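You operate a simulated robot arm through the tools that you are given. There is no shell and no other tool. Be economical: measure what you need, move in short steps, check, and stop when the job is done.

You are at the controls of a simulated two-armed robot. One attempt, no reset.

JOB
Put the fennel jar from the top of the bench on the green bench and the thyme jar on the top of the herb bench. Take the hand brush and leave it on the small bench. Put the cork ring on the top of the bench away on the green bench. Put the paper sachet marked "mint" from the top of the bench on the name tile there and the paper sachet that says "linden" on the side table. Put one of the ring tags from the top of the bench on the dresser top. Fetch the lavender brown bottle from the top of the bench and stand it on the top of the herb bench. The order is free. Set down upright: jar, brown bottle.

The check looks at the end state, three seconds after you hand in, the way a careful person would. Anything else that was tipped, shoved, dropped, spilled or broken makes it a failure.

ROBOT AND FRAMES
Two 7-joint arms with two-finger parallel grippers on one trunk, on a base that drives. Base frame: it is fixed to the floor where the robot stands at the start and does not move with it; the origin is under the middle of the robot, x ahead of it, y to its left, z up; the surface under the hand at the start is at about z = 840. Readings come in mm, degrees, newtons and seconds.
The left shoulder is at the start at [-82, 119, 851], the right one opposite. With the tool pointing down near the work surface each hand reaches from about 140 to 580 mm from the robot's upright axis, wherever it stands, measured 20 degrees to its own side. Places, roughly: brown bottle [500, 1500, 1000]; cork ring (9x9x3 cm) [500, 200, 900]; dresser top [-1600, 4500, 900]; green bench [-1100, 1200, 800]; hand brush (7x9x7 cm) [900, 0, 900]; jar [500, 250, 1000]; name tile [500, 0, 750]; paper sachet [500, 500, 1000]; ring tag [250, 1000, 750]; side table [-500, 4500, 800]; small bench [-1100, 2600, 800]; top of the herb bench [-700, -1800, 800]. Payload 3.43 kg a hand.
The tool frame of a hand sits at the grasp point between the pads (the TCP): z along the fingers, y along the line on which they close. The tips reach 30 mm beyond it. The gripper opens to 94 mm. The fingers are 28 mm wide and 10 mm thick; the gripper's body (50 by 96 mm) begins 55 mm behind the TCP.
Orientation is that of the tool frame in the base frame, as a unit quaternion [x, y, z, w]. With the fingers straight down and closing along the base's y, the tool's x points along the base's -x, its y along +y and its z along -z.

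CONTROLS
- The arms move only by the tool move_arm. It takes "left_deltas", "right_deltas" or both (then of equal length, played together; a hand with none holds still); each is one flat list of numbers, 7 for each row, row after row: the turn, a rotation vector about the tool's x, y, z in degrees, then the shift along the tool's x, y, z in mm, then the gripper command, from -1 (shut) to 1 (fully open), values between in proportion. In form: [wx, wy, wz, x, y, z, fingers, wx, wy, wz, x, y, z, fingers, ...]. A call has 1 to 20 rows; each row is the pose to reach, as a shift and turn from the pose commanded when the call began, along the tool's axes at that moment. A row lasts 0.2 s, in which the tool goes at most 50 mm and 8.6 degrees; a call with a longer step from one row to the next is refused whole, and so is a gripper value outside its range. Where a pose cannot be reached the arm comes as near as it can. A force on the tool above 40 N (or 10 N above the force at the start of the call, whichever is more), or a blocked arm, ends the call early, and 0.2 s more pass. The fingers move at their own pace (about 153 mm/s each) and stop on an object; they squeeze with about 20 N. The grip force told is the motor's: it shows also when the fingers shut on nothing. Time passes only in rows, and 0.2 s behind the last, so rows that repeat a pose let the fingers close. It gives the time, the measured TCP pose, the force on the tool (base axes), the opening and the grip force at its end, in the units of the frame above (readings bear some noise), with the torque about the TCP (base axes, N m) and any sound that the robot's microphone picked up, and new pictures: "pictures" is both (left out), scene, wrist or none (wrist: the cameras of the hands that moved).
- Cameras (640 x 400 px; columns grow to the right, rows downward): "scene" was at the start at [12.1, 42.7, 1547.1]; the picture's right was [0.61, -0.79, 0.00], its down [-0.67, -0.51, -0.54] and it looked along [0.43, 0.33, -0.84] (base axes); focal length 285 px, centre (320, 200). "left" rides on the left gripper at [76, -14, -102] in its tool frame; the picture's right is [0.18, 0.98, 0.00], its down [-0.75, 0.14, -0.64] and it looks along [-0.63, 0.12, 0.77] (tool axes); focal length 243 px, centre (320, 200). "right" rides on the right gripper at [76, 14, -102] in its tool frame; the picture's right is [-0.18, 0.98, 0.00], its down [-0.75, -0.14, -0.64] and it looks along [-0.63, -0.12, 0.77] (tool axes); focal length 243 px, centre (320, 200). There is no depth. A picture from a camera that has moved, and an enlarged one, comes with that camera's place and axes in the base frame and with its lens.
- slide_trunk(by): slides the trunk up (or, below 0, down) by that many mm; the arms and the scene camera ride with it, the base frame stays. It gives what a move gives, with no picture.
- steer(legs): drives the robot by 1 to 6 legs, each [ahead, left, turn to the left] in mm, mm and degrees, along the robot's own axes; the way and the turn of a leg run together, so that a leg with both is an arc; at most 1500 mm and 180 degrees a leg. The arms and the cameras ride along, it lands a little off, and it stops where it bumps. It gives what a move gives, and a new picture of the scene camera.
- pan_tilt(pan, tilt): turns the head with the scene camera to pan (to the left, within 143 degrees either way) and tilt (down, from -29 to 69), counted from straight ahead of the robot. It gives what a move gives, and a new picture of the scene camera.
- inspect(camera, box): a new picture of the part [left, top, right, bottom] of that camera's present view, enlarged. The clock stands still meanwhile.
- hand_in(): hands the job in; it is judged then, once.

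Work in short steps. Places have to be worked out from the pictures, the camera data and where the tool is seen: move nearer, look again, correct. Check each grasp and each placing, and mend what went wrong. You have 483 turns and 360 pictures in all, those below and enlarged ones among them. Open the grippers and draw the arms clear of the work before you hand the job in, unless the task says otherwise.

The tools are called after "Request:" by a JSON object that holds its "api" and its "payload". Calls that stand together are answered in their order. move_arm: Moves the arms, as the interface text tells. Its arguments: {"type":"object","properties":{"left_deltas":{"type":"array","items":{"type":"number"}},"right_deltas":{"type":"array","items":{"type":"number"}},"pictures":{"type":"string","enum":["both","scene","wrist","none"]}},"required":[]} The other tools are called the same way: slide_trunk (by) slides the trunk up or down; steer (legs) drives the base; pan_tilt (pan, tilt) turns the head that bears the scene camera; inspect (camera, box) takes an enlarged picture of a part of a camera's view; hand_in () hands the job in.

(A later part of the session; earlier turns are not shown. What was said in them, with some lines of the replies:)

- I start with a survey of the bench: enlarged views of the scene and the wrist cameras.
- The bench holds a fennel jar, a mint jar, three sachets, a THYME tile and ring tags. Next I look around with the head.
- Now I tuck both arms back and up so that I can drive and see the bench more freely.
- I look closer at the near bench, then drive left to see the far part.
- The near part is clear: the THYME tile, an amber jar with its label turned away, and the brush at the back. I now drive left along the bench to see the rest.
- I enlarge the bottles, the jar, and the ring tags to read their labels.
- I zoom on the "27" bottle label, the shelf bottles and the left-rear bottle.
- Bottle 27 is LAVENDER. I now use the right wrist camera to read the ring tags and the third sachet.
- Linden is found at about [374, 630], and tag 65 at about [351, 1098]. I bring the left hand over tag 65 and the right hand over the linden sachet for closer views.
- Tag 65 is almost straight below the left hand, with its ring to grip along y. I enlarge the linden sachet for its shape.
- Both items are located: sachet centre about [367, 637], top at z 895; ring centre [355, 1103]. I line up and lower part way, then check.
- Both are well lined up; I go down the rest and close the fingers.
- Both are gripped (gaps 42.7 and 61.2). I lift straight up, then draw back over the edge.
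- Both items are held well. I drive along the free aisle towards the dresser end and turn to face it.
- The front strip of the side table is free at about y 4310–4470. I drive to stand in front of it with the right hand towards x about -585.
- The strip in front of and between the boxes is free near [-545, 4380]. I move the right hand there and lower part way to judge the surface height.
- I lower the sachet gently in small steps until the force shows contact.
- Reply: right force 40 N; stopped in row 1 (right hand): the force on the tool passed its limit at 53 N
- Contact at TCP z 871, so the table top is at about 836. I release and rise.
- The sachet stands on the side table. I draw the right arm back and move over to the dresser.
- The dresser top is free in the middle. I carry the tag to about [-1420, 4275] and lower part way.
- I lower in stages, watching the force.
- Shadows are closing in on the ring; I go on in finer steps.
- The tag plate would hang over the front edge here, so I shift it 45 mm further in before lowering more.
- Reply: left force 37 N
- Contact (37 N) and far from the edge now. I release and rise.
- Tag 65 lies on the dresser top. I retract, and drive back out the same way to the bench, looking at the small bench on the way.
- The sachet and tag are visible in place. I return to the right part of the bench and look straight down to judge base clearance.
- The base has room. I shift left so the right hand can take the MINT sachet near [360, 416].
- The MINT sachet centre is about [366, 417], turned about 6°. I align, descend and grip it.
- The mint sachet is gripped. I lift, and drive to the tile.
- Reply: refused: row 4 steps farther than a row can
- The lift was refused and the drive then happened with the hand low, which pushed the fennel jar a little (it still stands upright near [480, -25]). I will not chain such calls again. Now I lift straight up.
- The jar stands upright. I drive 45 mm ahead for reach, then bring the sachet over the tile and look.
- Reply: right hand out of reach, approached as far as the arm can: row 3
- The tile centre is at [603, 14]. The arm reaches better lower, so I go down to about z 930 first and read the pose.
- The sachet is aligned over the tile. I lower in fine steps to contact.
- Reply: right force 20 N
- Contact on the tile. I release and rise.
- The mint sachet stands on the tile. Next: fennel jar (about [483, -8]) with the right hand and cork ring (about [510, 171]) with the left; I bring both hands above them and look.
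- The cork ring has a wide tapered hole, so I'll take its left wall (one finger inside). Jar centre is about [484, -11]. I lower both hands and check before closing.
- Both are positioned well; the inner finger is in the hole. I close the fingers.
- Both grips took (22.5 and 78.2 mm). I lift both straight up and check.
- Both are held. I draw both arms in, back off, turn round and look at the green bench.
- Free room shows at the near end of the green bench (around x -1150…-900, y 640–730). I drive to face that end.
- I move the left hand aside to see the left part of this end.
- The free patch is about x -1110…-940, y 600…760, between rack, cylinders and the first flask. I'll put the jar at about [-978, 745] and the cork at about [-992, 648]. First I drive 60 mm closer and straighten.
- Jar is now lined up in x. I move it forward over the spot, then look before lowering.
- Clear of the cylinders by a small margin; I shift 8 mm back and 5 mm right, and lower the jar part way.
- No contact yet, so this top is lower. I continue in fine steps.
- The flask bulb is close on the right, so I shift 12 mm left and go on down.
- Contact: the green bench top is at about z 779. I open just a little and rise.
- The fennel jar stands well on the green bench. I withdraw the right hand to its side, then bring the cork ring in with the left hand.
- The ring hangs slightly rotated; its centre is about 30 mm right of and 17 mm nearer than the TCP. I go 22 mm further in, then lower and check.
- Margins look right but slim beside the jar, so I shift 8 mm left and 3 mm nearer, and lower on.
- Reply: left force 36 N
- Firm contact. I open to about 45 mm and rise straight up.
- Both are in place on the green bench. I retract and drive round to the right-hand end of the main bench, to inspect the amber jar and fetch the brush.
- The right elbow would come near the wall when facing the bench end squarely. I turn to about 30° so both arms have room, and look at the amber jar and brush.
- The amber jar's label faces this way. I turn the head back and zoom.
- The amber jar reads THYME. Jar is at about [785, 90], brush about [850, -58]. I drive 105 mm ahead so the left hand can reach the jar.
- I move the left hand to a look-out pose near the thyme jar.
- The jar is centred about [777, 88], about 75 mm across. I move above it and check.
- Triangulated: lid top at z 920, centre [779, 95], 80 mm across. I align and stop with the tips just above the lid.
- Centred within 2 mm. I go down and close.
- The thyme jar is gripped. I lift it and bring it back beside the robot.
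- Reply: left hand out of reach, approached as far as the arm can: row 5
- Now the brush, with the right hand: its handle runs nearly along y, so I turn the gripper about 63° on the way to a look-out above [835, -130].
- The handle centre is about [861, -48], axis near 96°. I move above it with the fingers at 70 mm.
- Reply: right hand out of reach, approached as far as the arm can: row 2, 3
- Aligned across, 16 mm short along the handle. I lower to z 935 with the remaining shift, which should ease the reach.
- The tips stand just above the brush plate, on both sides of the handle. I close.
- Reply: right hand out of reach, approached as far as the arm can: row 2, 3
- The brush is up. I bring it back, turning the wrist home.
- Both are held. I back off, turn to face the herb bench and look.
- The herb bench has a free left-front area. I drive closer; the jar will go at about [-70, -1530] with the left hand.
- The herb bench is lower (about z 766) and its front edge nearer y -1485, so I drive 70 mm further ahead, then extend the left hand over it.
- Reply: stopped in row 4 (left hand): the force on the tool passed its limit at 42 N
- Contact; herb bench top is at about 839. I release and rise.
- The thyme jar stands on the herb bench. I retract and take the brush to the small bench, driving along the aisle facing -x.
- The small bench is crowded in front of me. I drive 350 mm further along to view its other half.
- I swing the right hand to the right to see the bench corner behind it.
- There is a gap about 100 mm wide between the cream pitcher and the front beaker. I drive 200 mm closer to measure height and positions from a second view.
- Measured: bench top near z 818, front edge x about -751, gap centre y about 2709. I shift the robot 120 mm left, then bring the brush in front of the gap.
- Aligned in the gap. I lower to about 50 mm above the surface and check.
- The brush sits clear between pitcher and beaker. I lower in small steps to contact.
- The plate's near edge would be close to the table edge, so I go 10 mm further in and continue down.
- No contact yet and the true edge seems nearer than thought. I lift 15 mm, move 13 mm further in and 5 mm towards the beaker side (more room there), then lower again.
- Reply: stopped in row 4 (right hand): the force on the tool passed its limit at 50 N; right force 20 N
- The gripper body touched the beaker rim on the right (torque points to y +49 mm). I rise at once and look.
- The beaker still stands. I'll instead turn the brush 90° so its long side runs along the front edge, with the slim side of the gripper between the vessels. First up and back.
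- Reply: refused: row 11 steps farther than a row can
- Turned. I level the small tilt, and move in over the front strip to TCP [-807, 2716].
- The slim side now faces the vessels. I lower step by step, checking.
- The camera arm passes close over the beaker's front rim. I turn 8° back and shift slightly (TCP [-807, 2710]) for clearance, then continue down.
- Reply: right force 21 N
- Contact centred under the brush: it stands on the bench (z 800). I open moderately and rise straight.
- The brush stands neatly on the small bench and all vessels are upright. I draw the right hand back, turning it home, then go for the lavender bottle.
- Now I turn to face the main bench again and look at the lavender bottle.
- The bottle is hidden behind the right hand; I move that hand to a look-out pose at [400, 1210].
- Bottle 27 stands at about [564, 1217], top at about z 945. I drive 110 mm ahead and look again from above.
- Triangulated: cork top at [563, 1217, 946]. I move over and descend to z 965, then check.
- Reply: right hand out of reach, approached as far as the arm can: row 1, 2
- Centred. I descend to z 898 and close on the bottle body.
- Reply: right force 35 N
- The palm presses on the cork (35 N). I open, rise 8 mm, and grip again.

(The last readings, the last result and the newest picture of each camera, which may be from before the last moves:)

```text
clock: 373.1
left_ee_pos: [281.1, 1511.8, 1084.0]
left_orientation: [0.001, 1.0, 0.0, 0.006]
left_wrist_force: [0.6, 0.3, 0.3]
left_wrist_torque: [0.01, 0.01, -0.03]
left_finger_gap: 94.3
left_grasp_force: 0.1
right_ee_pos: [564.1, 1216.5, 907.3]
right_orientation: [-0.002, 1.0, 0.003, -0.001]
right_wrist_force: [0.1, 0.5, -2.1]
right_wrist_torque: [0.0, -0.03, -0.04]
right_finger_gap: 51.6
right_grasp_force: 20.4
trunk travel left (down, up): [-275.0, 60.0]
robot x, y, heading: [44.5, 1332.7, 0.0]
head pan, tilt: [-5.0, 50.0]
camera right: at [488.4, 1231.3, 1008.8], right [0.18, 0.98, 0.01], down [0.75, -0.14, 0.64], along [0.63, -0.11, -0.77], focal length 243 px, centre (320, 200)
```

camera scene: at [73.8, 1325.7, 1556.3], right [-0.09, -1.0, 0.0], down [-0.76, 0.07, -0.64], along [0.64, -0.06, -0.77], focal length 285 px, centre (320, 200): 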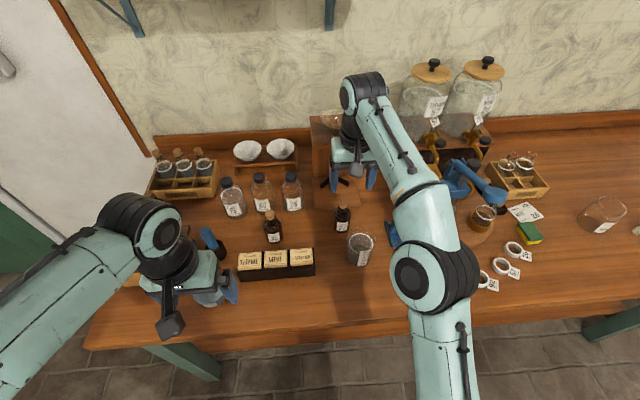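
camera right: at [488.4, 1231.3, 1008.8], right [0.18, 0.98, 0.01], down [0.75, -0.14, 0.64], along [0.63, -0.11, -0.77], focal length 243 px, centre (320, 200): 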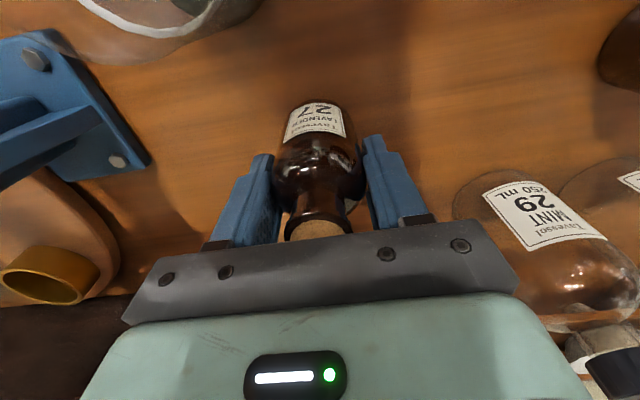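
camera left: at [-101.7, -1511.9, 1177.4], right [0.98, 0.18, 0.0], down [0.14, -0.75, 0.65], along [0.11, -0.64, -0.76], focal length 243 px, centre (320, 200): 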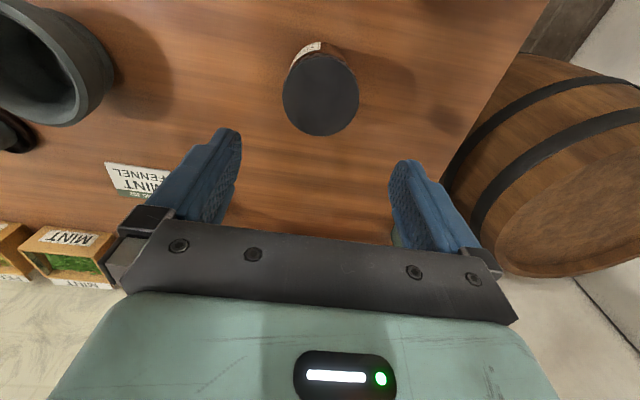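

Clean grip now. I lift high, then draw back over the beaker.

Request:
{"api": "move_arm", "payload": {"right_deltas": [0, 0, 0, 0, 0, -30, -1, 0, 0, 0, 0, 0, -70, -1, 0, 0, 0, 2, 0, -110, -1, 0, 0, 0, 8, 0, -150, -1, 0, 0, 0, 30, 0, -180, -1, 0, 0, 0, 70, 0, -195, -1, 0, 0, 0, 115, 0, -195, -1, 0, 0, 0, 160, 0, -195, -1, 0, 0, 0, 205, 0, -195, -1, 0, 0, 0, 250, 0, -195, -1], "pictures": "both"}}

```text
clock: 375.3
left_ee_pos: [279.5, 1511.1, 1082.9]
left_orientation: [0.002, 1.0, -0.001, 0.006]
left_wrist_force: [-0.3, 0.7, -0.5]
left_wrist_torque: [-0.01, -0.01, -0.01]
left_finger_gap: 94.1
left_grasp_force: 0.1
right_ee_pos: [311.2, 1216.3, 1102.3]
right_orientation: [-0.002, 1.0, 0.003, 0.001]
right_wrist_force: [-0.3, -0.3, -1.8]
right_wrist_torque: [-0.02, 0.03, 0.0]
right_finger_gap: 50.4
right_grasp_force: 19.8
right hand out of reach, approached as far as the arm can: row 3, 4, 5
trunk travel left (down, up): [-275.0, 60.0]
robot x, y, heading: [40.4, 1336.4, -0.2]
head pan, tilt: [-5.0, 50.0]
camera scene: at [72.4, 1325.5, 1556.4], right [-0.09, -1.0, 0.0], down [-0.76, 0.07, -0.64], along [0.64, -0.06, -0.77], focal length 285 px, centre (320, 200)
camera right: at [235.8, 1231.1, 1204.3], right [0.18, 0.98, 0.01], down [0.75, -0.14, 0.64], along [0.63, -0.11, -0.77], focal length 243 px, centre (320, 200)
```

scene: 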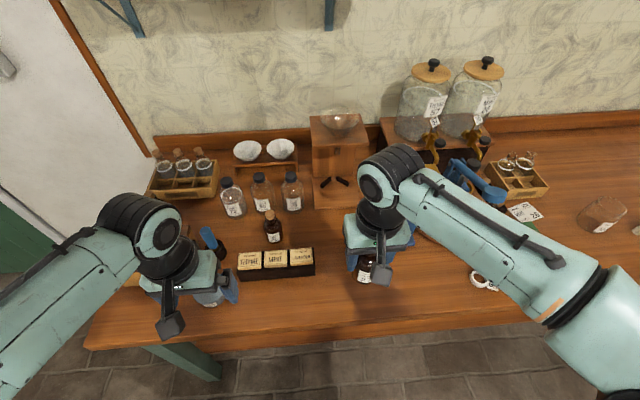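
right: 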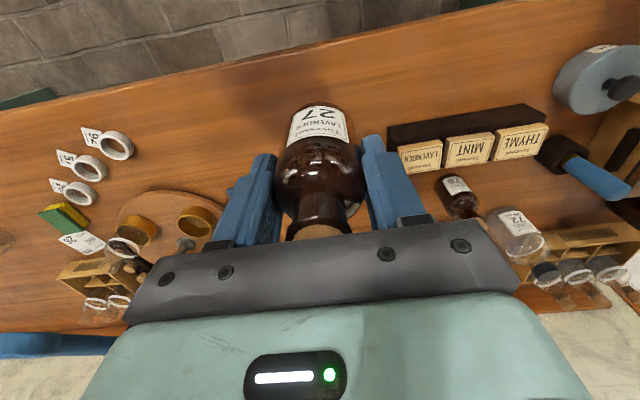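

The lavender bottle is up and upright. I drive to the herb bench.

Request:
{"api": "steer", "payload": {"legs": [[-260, 0, 0], [0, -1450, 0], [0, -480, 0]]}}

```text
clock: 393.9
left_ee_pos: [4.6, -411.1, 1083.6]
left_orientation: [0.002, 1.0, 0.0, 0.007]
left_wrist_force: [0.2, 0.0, 0.5]
left_wrist_torque: [-0.02, -0.02, -0.02]
left_finger_gap: 94.1
left_grasp_force: 0.1
right_ee_pos: [40.1, -706.3, 1101.2]
right_orientation: [-0.003, 1.0, 0.003, 0.0]
right_wrist_force: [0.4, 0.1, -1.7]
right_wrist_torque: [0.02, 0.0, 0.06]
right_finger_gap: 50.2
right_grasp_force: 20.1
trunk travel left (down, up): [-275.0, 60.0]
robot x, y, heading: [-236.6, -589.2, -0.0]
head pan, tilt: [-5.0, 50.0]
camera scene: at [-201.3, -597.3, 1556.4], right [-0.09, -1.0, 0.0], down [-0.76, 0.07, -0.64], along [0.64, -0.06, -0.77], focal length 285 px, centre (320, 200)
```

scene: 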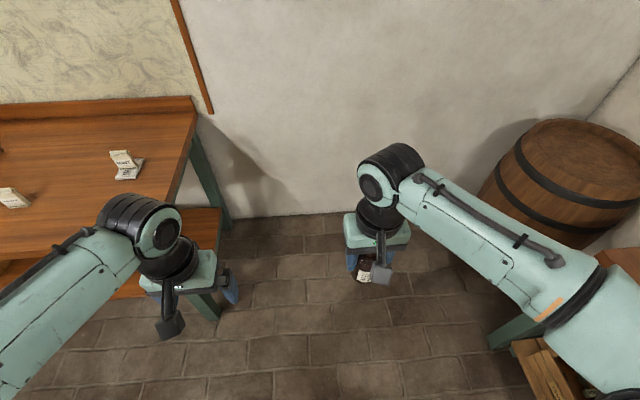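

Request:
{"api": "steer", "payload": {"legs": [[0, 0, -90], [500, 155, 0]]}}

Request:
{"api": "pan_tilt", "payload": {"pan": -8, "tilt": 50}}

```text
clock: 400.7
left_ee_pos: [105.2, -1325.8, 1084.1]
left_orientation: [0.704, 0.71, -0.004, 0.004]
left_wrist_force: [0.0, 0.2, -0.3]
left_wrist_torque: [0.0, 0.0, 0.0]
left_finger_gap: 94.1
left_grasp_force: 0.1
right_ee_pos: [-187.5, -1363.2, 1102.0]
right_orientation: [0.701, 0.713, 0.002, 0.002]
right_wrist_force: [1.0, -0.5, -1.9]
right_wrist_torque: [0.0, -0.01, -0.02]
right_finger_gap: 50.4
right_grasp_force: 20.3
trunk travel left (down, up): [-275.0, 60.0]
robot x, y, heading: [-72.5, -1089.4, -89.4]
head pan, tilt: [-5.0, 50.0]
camera scene: at [-81.4, -1120.4, 1556.4], right [-1.0, 0.08, 0.0], down [0.06, 0.76, -0.64], along [-0.05, -0.64, -0.77], focal length 285 px, centre (320, 200)
```

scene: 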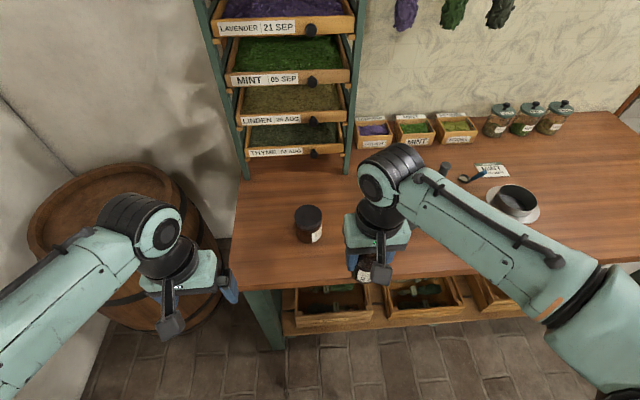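

```text
clock: 401.4
left_ee_pos: [106.4, -1325.3, 1083.9]
left_orientation: [0.704, 0.71, -0.005, 0.005]
left_wrist_force: [0.4, 0.7, -0.1]
left_wrist_torque: [0.03, 0.0, -0.03]
left_finger_gap: 93.9
left_grasp_force: 0.1
right_ee_pos: [-188.6, -1362.9, 1102.4]
right_orientation: [0.701, 0.713, 0.002, 0.001]
right_wrist_force: [0.5, 0.4, -2.2]
right_wrist_torque: [0.06, -0.02, 0.0]
right_finger_gap: 50.1
right_grasp_force: 19.7
trunk travel left (down, up): [-275.0, 60.0]
robot x, y, heading: [-75.7, -1087.8, -89.4]
head pan, tilt: [-8.0, 50.0]
camera scene: at [-85.5, -1119.9, 1556.4], right [-0.99, 0.13, 0.0], down [0.1, 0.76, -0.64], along [-0.08, -0.64, -0.77], focal length 285 px, centre (320, 200)
```

scene: 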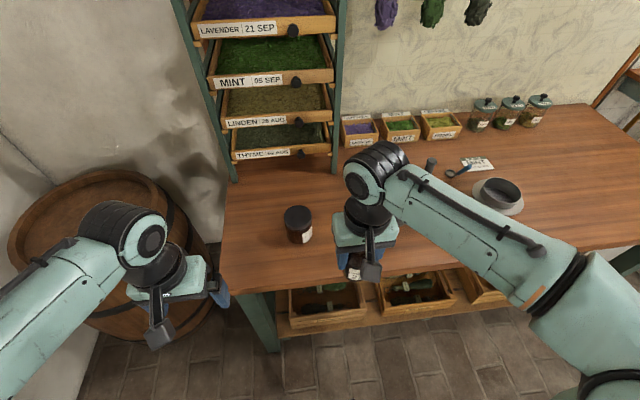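

Request:
{"api": "steer", "payload": {"legs": [[50, 0, 0]]}}

Request:
{"api": "move_arm", "payload": {"right_deltas": [0, 0, 0, -40, -5, 0, -1, 0, 0, 0, -80, -10, 0, -1, 0, 0, 0, -120, -15, 0, -1, 0, 0, 0, -142, -18, 30, -1, 0, 0, 0, -142, -18, 70, -1], "pictures": "both"}}

```text
clock: 402.3
left_ee_pos: [107.1, -1376.0, 1084.4]
left_orientation: [0.704, 0.71, -0.004, 0.003]
left_wrist_force: [-0.3, -1.5, 0.6]
left_wrist_torque: [0.03, 0.01, 0.03]
left_finger_gap: 93.9
left_grasp_force: 0.1
right_ee_pos: [-186.7, -1411.0, 1103.4]
right_orientation: [0.701, 0.713, 0.002, 0.002]
right_wrist_force: [-0.5, 0.0, -3.3]
right_wrist_torque: [0.05, 0.04, 0.0]
right_finger_gap: 49.9
right_grasp_force: 19.9
trunk travel left (down, up): [-275.0, 60.0]
robot x, y, heading: [-75.1, -1134.8, -89.6]
head pan, tilt: [-8.0, 50.0]
camera scene: at [-85.1, -1169.8, 1556.3], right [-0.99, 0.13, 0.0], down [0.1, 0.76, -0.64], along [-0.08, -0.64, -0.77], focal length 285 px, centre (320, 200)
```

scene: 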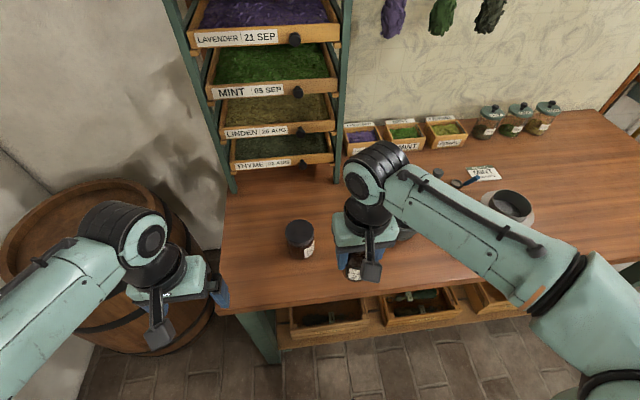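

```text
clock: 403.5
left_ee_pos: [106.1, -1374.4, 1083.2]
left_orientation: [0.704, 0.71, -0.005, 0.003]
left_wrist_force: [-0.7, -0.1, 0.4]
left_wrist_torque: [-0.01, 0.01, -0.03]
left_finger_gap: 94.0
left_grasp_force: 0.1
right_ee_pos: [-199.8, -1553.8, 1032.5]
right_orientation: [0.702, 0.713, 0.002, 0.002]
right_wrist_force: [-0.7, 0.2, -2.4]
right_wrist_torque: [-0.03, 0.02, 0.03]
right_finger_gap: 50.0
right_grasp_force: 20.1
trunk travel left (down, up): [-275.0, 60.0]
robot x, y, heading: [-76.0, -1136.1, -89.7]
head pan, tilt: [-8.0, 50.0]
camera scene: at [-85.2, -1168.9, 1556.4], right [-0.99, 0.13, 0.0], down [0.1, 0.76, -0.64], along [-0.08, -0.64, -0.77], focal length 285 px, centre (320, 200)
camera right: at [-188.4, -1476.1, 1134.4], right [0.99, -0.17, 0.01], down [-0.13, -0.76, 0.64], along [-0.1, -0.63, -0.77], focal length 243 px, centre (320, 200)
```

scene: 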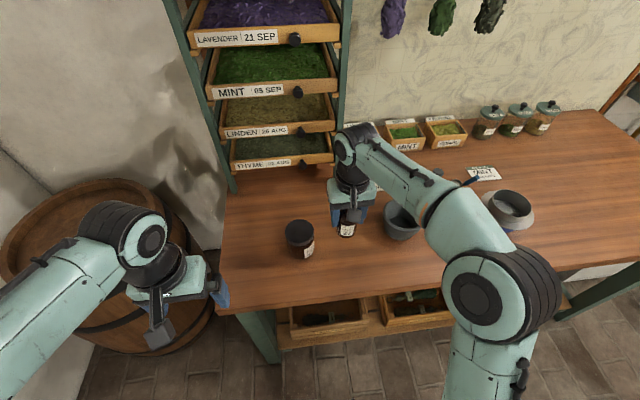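
right: 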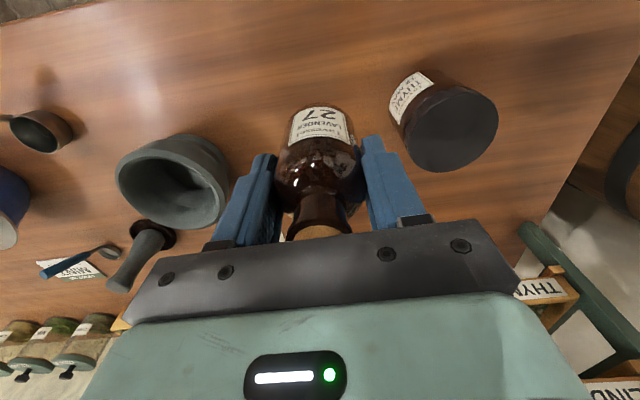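

The spot between mortar and thyme jar is free. I centre and lower.

Request:
{"api": "move_arm", "payload": {"right_deltas": [0, 0, 0, 0, -10, 20, -1, 0, 0, 0, 0, -10, 50, -1, 0, 0, 0, 0, -10, 80, -1, 0, 0, 0, 0, -10, 100, -1, 0, 0, 0, 0, -10, 114, -1], "pictures": "wrist"}}

```text
clock: 404.7
left_ee_pos: [106.0, -1374.5, 1084.6]
left_orientation: [0.704, 0.71, -0.005, 0.004]
left_wrist_force: [0.1, 0.3, -0.3]
left_wrist_torque: [0.03, 0.05, 0.01]
left_finger_gap: 93.8
left_grasp_force: 0.0
right_ee_pos: [-210.6, -1554.1, 918.2]
right_orientation: [0.701, 0.714, 0.002, 0.002]
right_wrist_force: [-0.5, -0.5, -2.4]
right_wrist_torque: [-0.01, -0.01, -0.02]
right_finger_gap: 50.1
right_grasp_force: 20.0
trunk travel left (down, up): [-275.0, 60.0]
robot x, y, heading: [-76.9, -1135.1, -89.4]
head pan, tilt: [-8.0, 50.0]
camera right: at [-198.0, -1477.6, 1020.4], right [0.99, -0.17, 0.01], down [-0.13, -0.76, 0.64], along [-0.1, -0.63, -0.77], focal length 243 px, centre (320, 200)
```

right: 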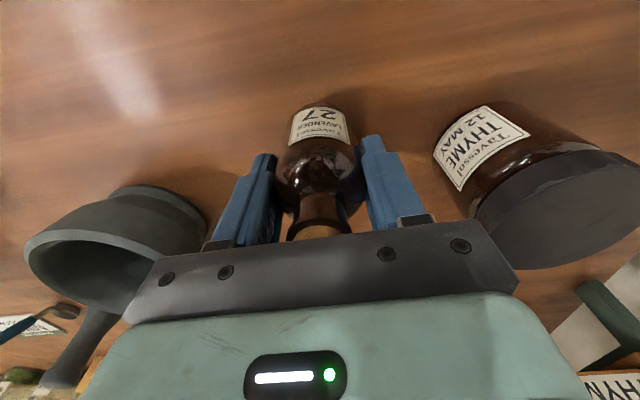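

Request:
{"api": "move_arm", "payload": {"right_deltas": [0, 0, 0, 0, 0, 3, -1, 0, 0, 0, 0, 0, 6, -1, 0, 0, 0, 0, 0, 9, -1, 0, 0, 0, 0, 0, 12, -1], "pictures": "none"}}

```text
clock: 405.7
left_ee_pos: [106.9, -1373.8, 1084.1]
left_orientation: [0.703, 0.711, -0.005, 0.005]
left_wrist_force: [-0.1, 0.2, -0.2]
left_wrist_torque: [-0.01, -0.02, -0.02]
left_finger_gap: 94.3
left_grasp_force: 0.1
right_ee_pos: [-210.9, -1555.2, 906.1]
right_orientation: [0.701, 0.713, 0.002, 0.002]
right_wrist_force: [-1.1, 0.5, -1.8]
right_wrist_torque: [-0.02, 0.03, -0.01]
right_finger_gap: 49.9
right_grasp_force: 20.1
trunk travel left (down, up): [-275.0, 60.0]
robot x, y, heading: [-75.4, -1138.2, -89.7]
head pan, tilt: [-8.0, 50.0]
```

Request:
{"api": "move_arm", "payload": {"right_deltas": [0, 0, 0, 0, 0, 2, -1, 0, 0, 0, 0, 0, 4, -1, 0, 0, 0, 0, 0, 6, -1], "pictures": "wrist"}}

```text
clock: 406.5
left_ee_pos: [107.3, -1374.0, 1084.8]
left_orientation: [0.704, 0.71, -0.005, 0.004]
left_wrist_force: [-0.7, -1.1, 0.0]
left_wrist_torque: [-0.02, 0.02, 0.02]
left_finger_gap: 93.8
left_grasp_force: 0.0
right_ee_pos: [-211.1, -1554.1, 904.1]
right_orientation: [0.701, 0.713, 0.0, 0.005]
right_wrist_force: [-2.5, 0.2, 28.9]
right_wrist_torque: [0.46, 0.43, 0.1]
right_finger_gap: 50.3
right_grasp_force: 20.2
trunk travel left (down, up): [-275.0, 60.0]
robot x, y, heading: [-77.8, -1132.7, -89.4]
head pan, tilt: [-8.0, 50.0]
camera right: at [-198.8, -1476.7, 1005.1], right [0.99, -0.17, 0.01], down [-0.13, -0.75, 0.65], along [-0.1, -0.64, -0.76], focal length 243 px, centre (320, 200)
```

right: 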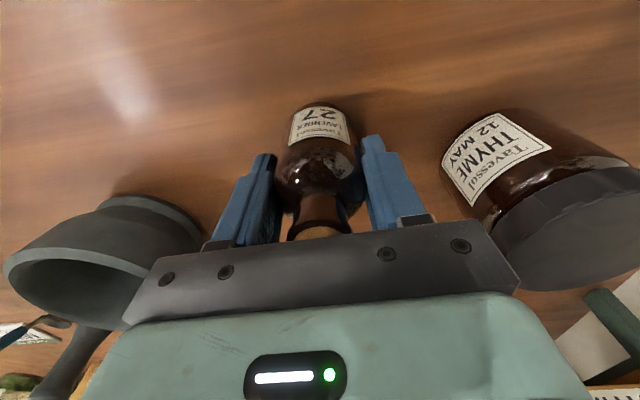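

Contact. I release with a moderate opening and rise straight.

Request:
{"api": "move_arm", "payload": {"right_deltas": [0, 0, 0, 0, 0, -2, 0.2, 0, 0, 0, 0, 0, -3, 0.5, 0, 0, 0, 0, 0, -3, 0.5, 0, 0, 0, 0, 0, -30, 0.5, 0, 0, 0, 0, 0, -75, 0.5, 0, 0, 0, 0, 0, -120, 0.5, 0, 0, 0, 0, 0, -165, 0.5, 0, 0, 0, 0, 0, -195, 0.5], "pictures": "both"}}

```text
clock: 408.3
left_ee_pos: [106.6, -1374.5, 1083.7]
left_orientation: [0.705, 0.71, -0.005, 0.004]
left_wrist_force: [0.0, -0.7, 0.6]
left_wrist_torque: [-0.04, 0.01, -0.01]
left_finger_gap: 93.9
left_grasp_force: 0.1
right_ee_pos: [-211.6, -1551.8, 1095.1]
right_orientation: [0.701, 0.713, 0.002, 0.001]
right_wrist_force: [0.2, -0.5, -0.4]
right_wrist_torque: [-0.03, 0.01, -0.01]
right_finger_gap: 70.3
right_grasp_force: 0.1
trunk travel left (down, up): [-275.0, 60.0]
robot x, y, heading: [-72.2, -1138.0, -89.6]
head pan, tilt: [-8.0, 50.0]
camera scene: at [-84.9, -1169.0, 1556.4], right [-0.99, 0.13, 0.0], down [0.1, 0.76, -0.64], along [-0.08, -0.64, -0.77], focal length 285 px, centre (320, 200)
camera right: at [-199.3, -1475.2, 1197.6], right [0.99, -0.17, 0.01], down [-0.13, -0.76, 0.64], along [-0.1, -0.63, -0.77], focal length 243 px, centre (320, 200)
```

scene: 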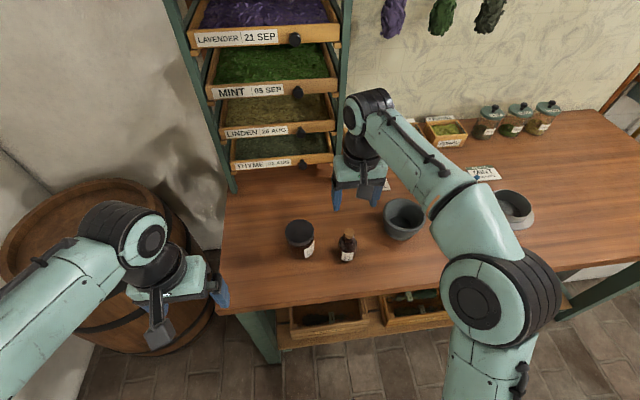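
right: 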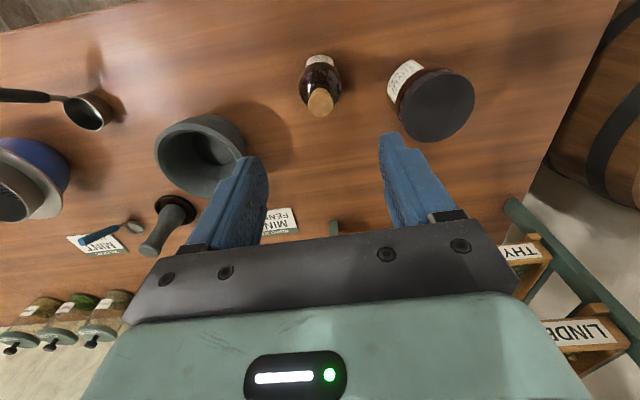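

Both stand upright on the herb bench. I retract the arm, back off and take a last look at the main bench.

Request:
{"api": "move_arm", "payload": {"right_deltas": [0, 0, 0, 45, 0, 0, 0.5, 0, 0, 0, 90, 0, 0, 0.5, 0, 0, 0, 135, 0, -5, 0.5, 0, 0, 0, 180, -5, -5, 0.5], "pictures": "none"}}

Request:
{"api": "steer", "payload": {"legs": [[-550, 0, 0]]}}

Request:
{"api": "pan_tilt", "payload": {"pan": 130, "tilt": 35}}

```text
clock: 409.3
left_ee_pos: [106.4, -1373.7, 1084.4]
left_orientation: [0.704, 0.71, -0.005, 0.004]
left_wrist_force: [-0.5, -0.4, -0.6]
left_wrist_torque: [0.0, -0.02, 0.0]
left_finger_gap: 93.9
left_grasp_force: 0.1
right_ee_pos: [-221.6, -1370.8, 1101.9]
right_orientation: [0.701, 0.713, 0.002, 0.002]
right_wrist_force: [-0.1, -0.2, 0.3]
right_wrist_torque: [0.01, 0.02, 0.0]
right_finger_gap: 70.4
right_grasp_force: 0.1
trunk travel left (down, up): [-275.0, 60.0]
robot x, y, heading: [-78.9, -1138.0, -89.3]
head pan, tilt: [-8.0, 50.0]
```

```text
clock: 412.4
left_ee_pos: [102.3, -830.1, 1082.8]
left_orientation: [0.705, 0.709, -0.005, 0.004]
left_wrist_force: [0.2, -1.2, -0.4]
left_wrist_torque: [0.01, 0.01, 0.01]
left_finger_gap: 93.8
left_grasp_force: 0.0
right_ee_pos: [-228.2, -827.3, 1103.1]
right_orientation: [0.703, 0.711, 0.002, 0.002]
right_wrist_force: [0.0, -0.8, -1.1]
right_wrist_torque: [-0.02, 0.03, 0.04]
right_finger_gap: 70.6
right_grasp_force: 0.1
trunk travel left (down, up): [-275.0, 60.0]
robot x, y, heading: [-78.8, -593.0, -89.5]
head pan, tilt: [-8.0, 50.0]
camera scene: at [-89.0, -623.7, 1556.4], right [-0.99, 0.13, 0.0], down [0.1, 0.76, -0.64], along [-0.09, -0.64, -0.77], focal length 285 px, centre (320, 200)
```

scene: 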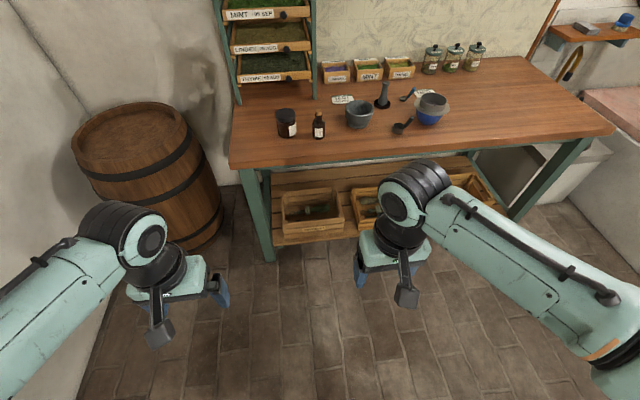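

```text
clock: 414.6
left_ee_pos: [102.4, -831.0, 1084.7]
left_orientation: [0.706, 0.708, -0.006, 0.004]
left_wrist_force: [0.4, 0.3, -0.5]
left_wrist_torque: [0.0, 0.03, -0.03]
left_finger_gap: 93.9
left_grasp_force: 0.1
right_ee_pos: [-226.9, -828.1, 1102.5]
right_orientation: [0.703, 0.711, 0.002, 0.002]
right_wrist_force: [-0.3, 0.0, 0.7]
right_wrist_torque: [0.02, -0.05, -0.01]
right_finger_gap: 70.7
right_grasp_force: 0.2
trunk travel left (down, up): [-275.0, 60.0]
robot x, y, heading: [-78.4, -589.4, -90.1]
head pan, tilt: [130.0, 35.0]
camera scene: at [-11.4, -490.8, 1578.1], right [0.65, -0.76, 0.0], down [-0.44, -0.37, -0.82], along [0.63, 0.53, -0.57], focal length 285 px, centre (320, 200)
```

scene: 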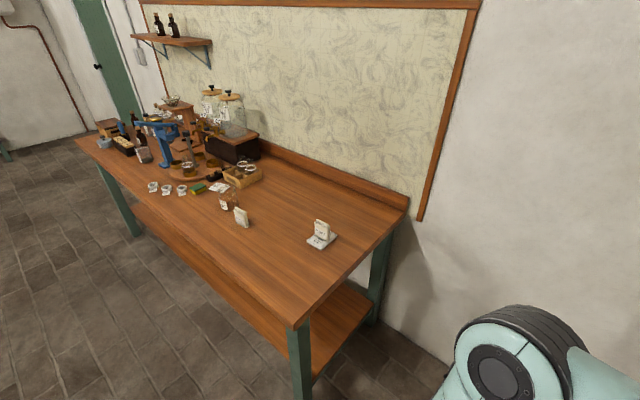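

Request:
{"api": "inspect", "payload": {"camera": "scene", "box": [180, 150, 380, 275]}}

```text
3.20 times, centred on (280, 212) of scene
camera zoom: at [-11.4, -490.8, 1578.1], right [0.65, -0.76, 0.0], down [-0.44, -0.37, -0.82], along [0.63, 0.53, -0.57], focal length 912 px, centre (448, 160)
```

zoom: 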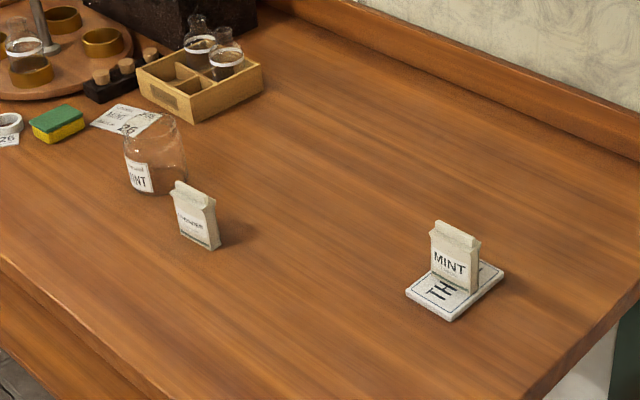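

Everything is in place: the mint sachet stands on the tile, nothing else on the bench is tipped, and both grippers are open and clear. I hand in.

Request:
{"api": "hand_in", "payload": {}}

```text
The job is handed in.
```

I did all eight placements and handed the job in; the check's verdict hasn't come back. In the last pictures I took of each place, everything I put down was upright or lying flat as it should be.

- **Green bench:** the fennel jar and the cork ring.
- **Herb bench:** the thyme jar and the lavender brown bottle, number 27.
- **Small bench:** the hand brush.
- **Name tile on the bench:** the mint sachet. The tile reads "THYME", and it was the only name tile I found there.
- **Side table:** the linden sachet.
- **Dresser top:** ring tag 65.

Two contacts happened on the way. Early on, a refused arm move left the right hand low while I drove. It slid the mint sachet along the bench and pushed the fennel jar about 10 cm, but both stayed upright. At the small bench the gripper pressed a beaker rim with about 50 N; the beaker stayed standing.
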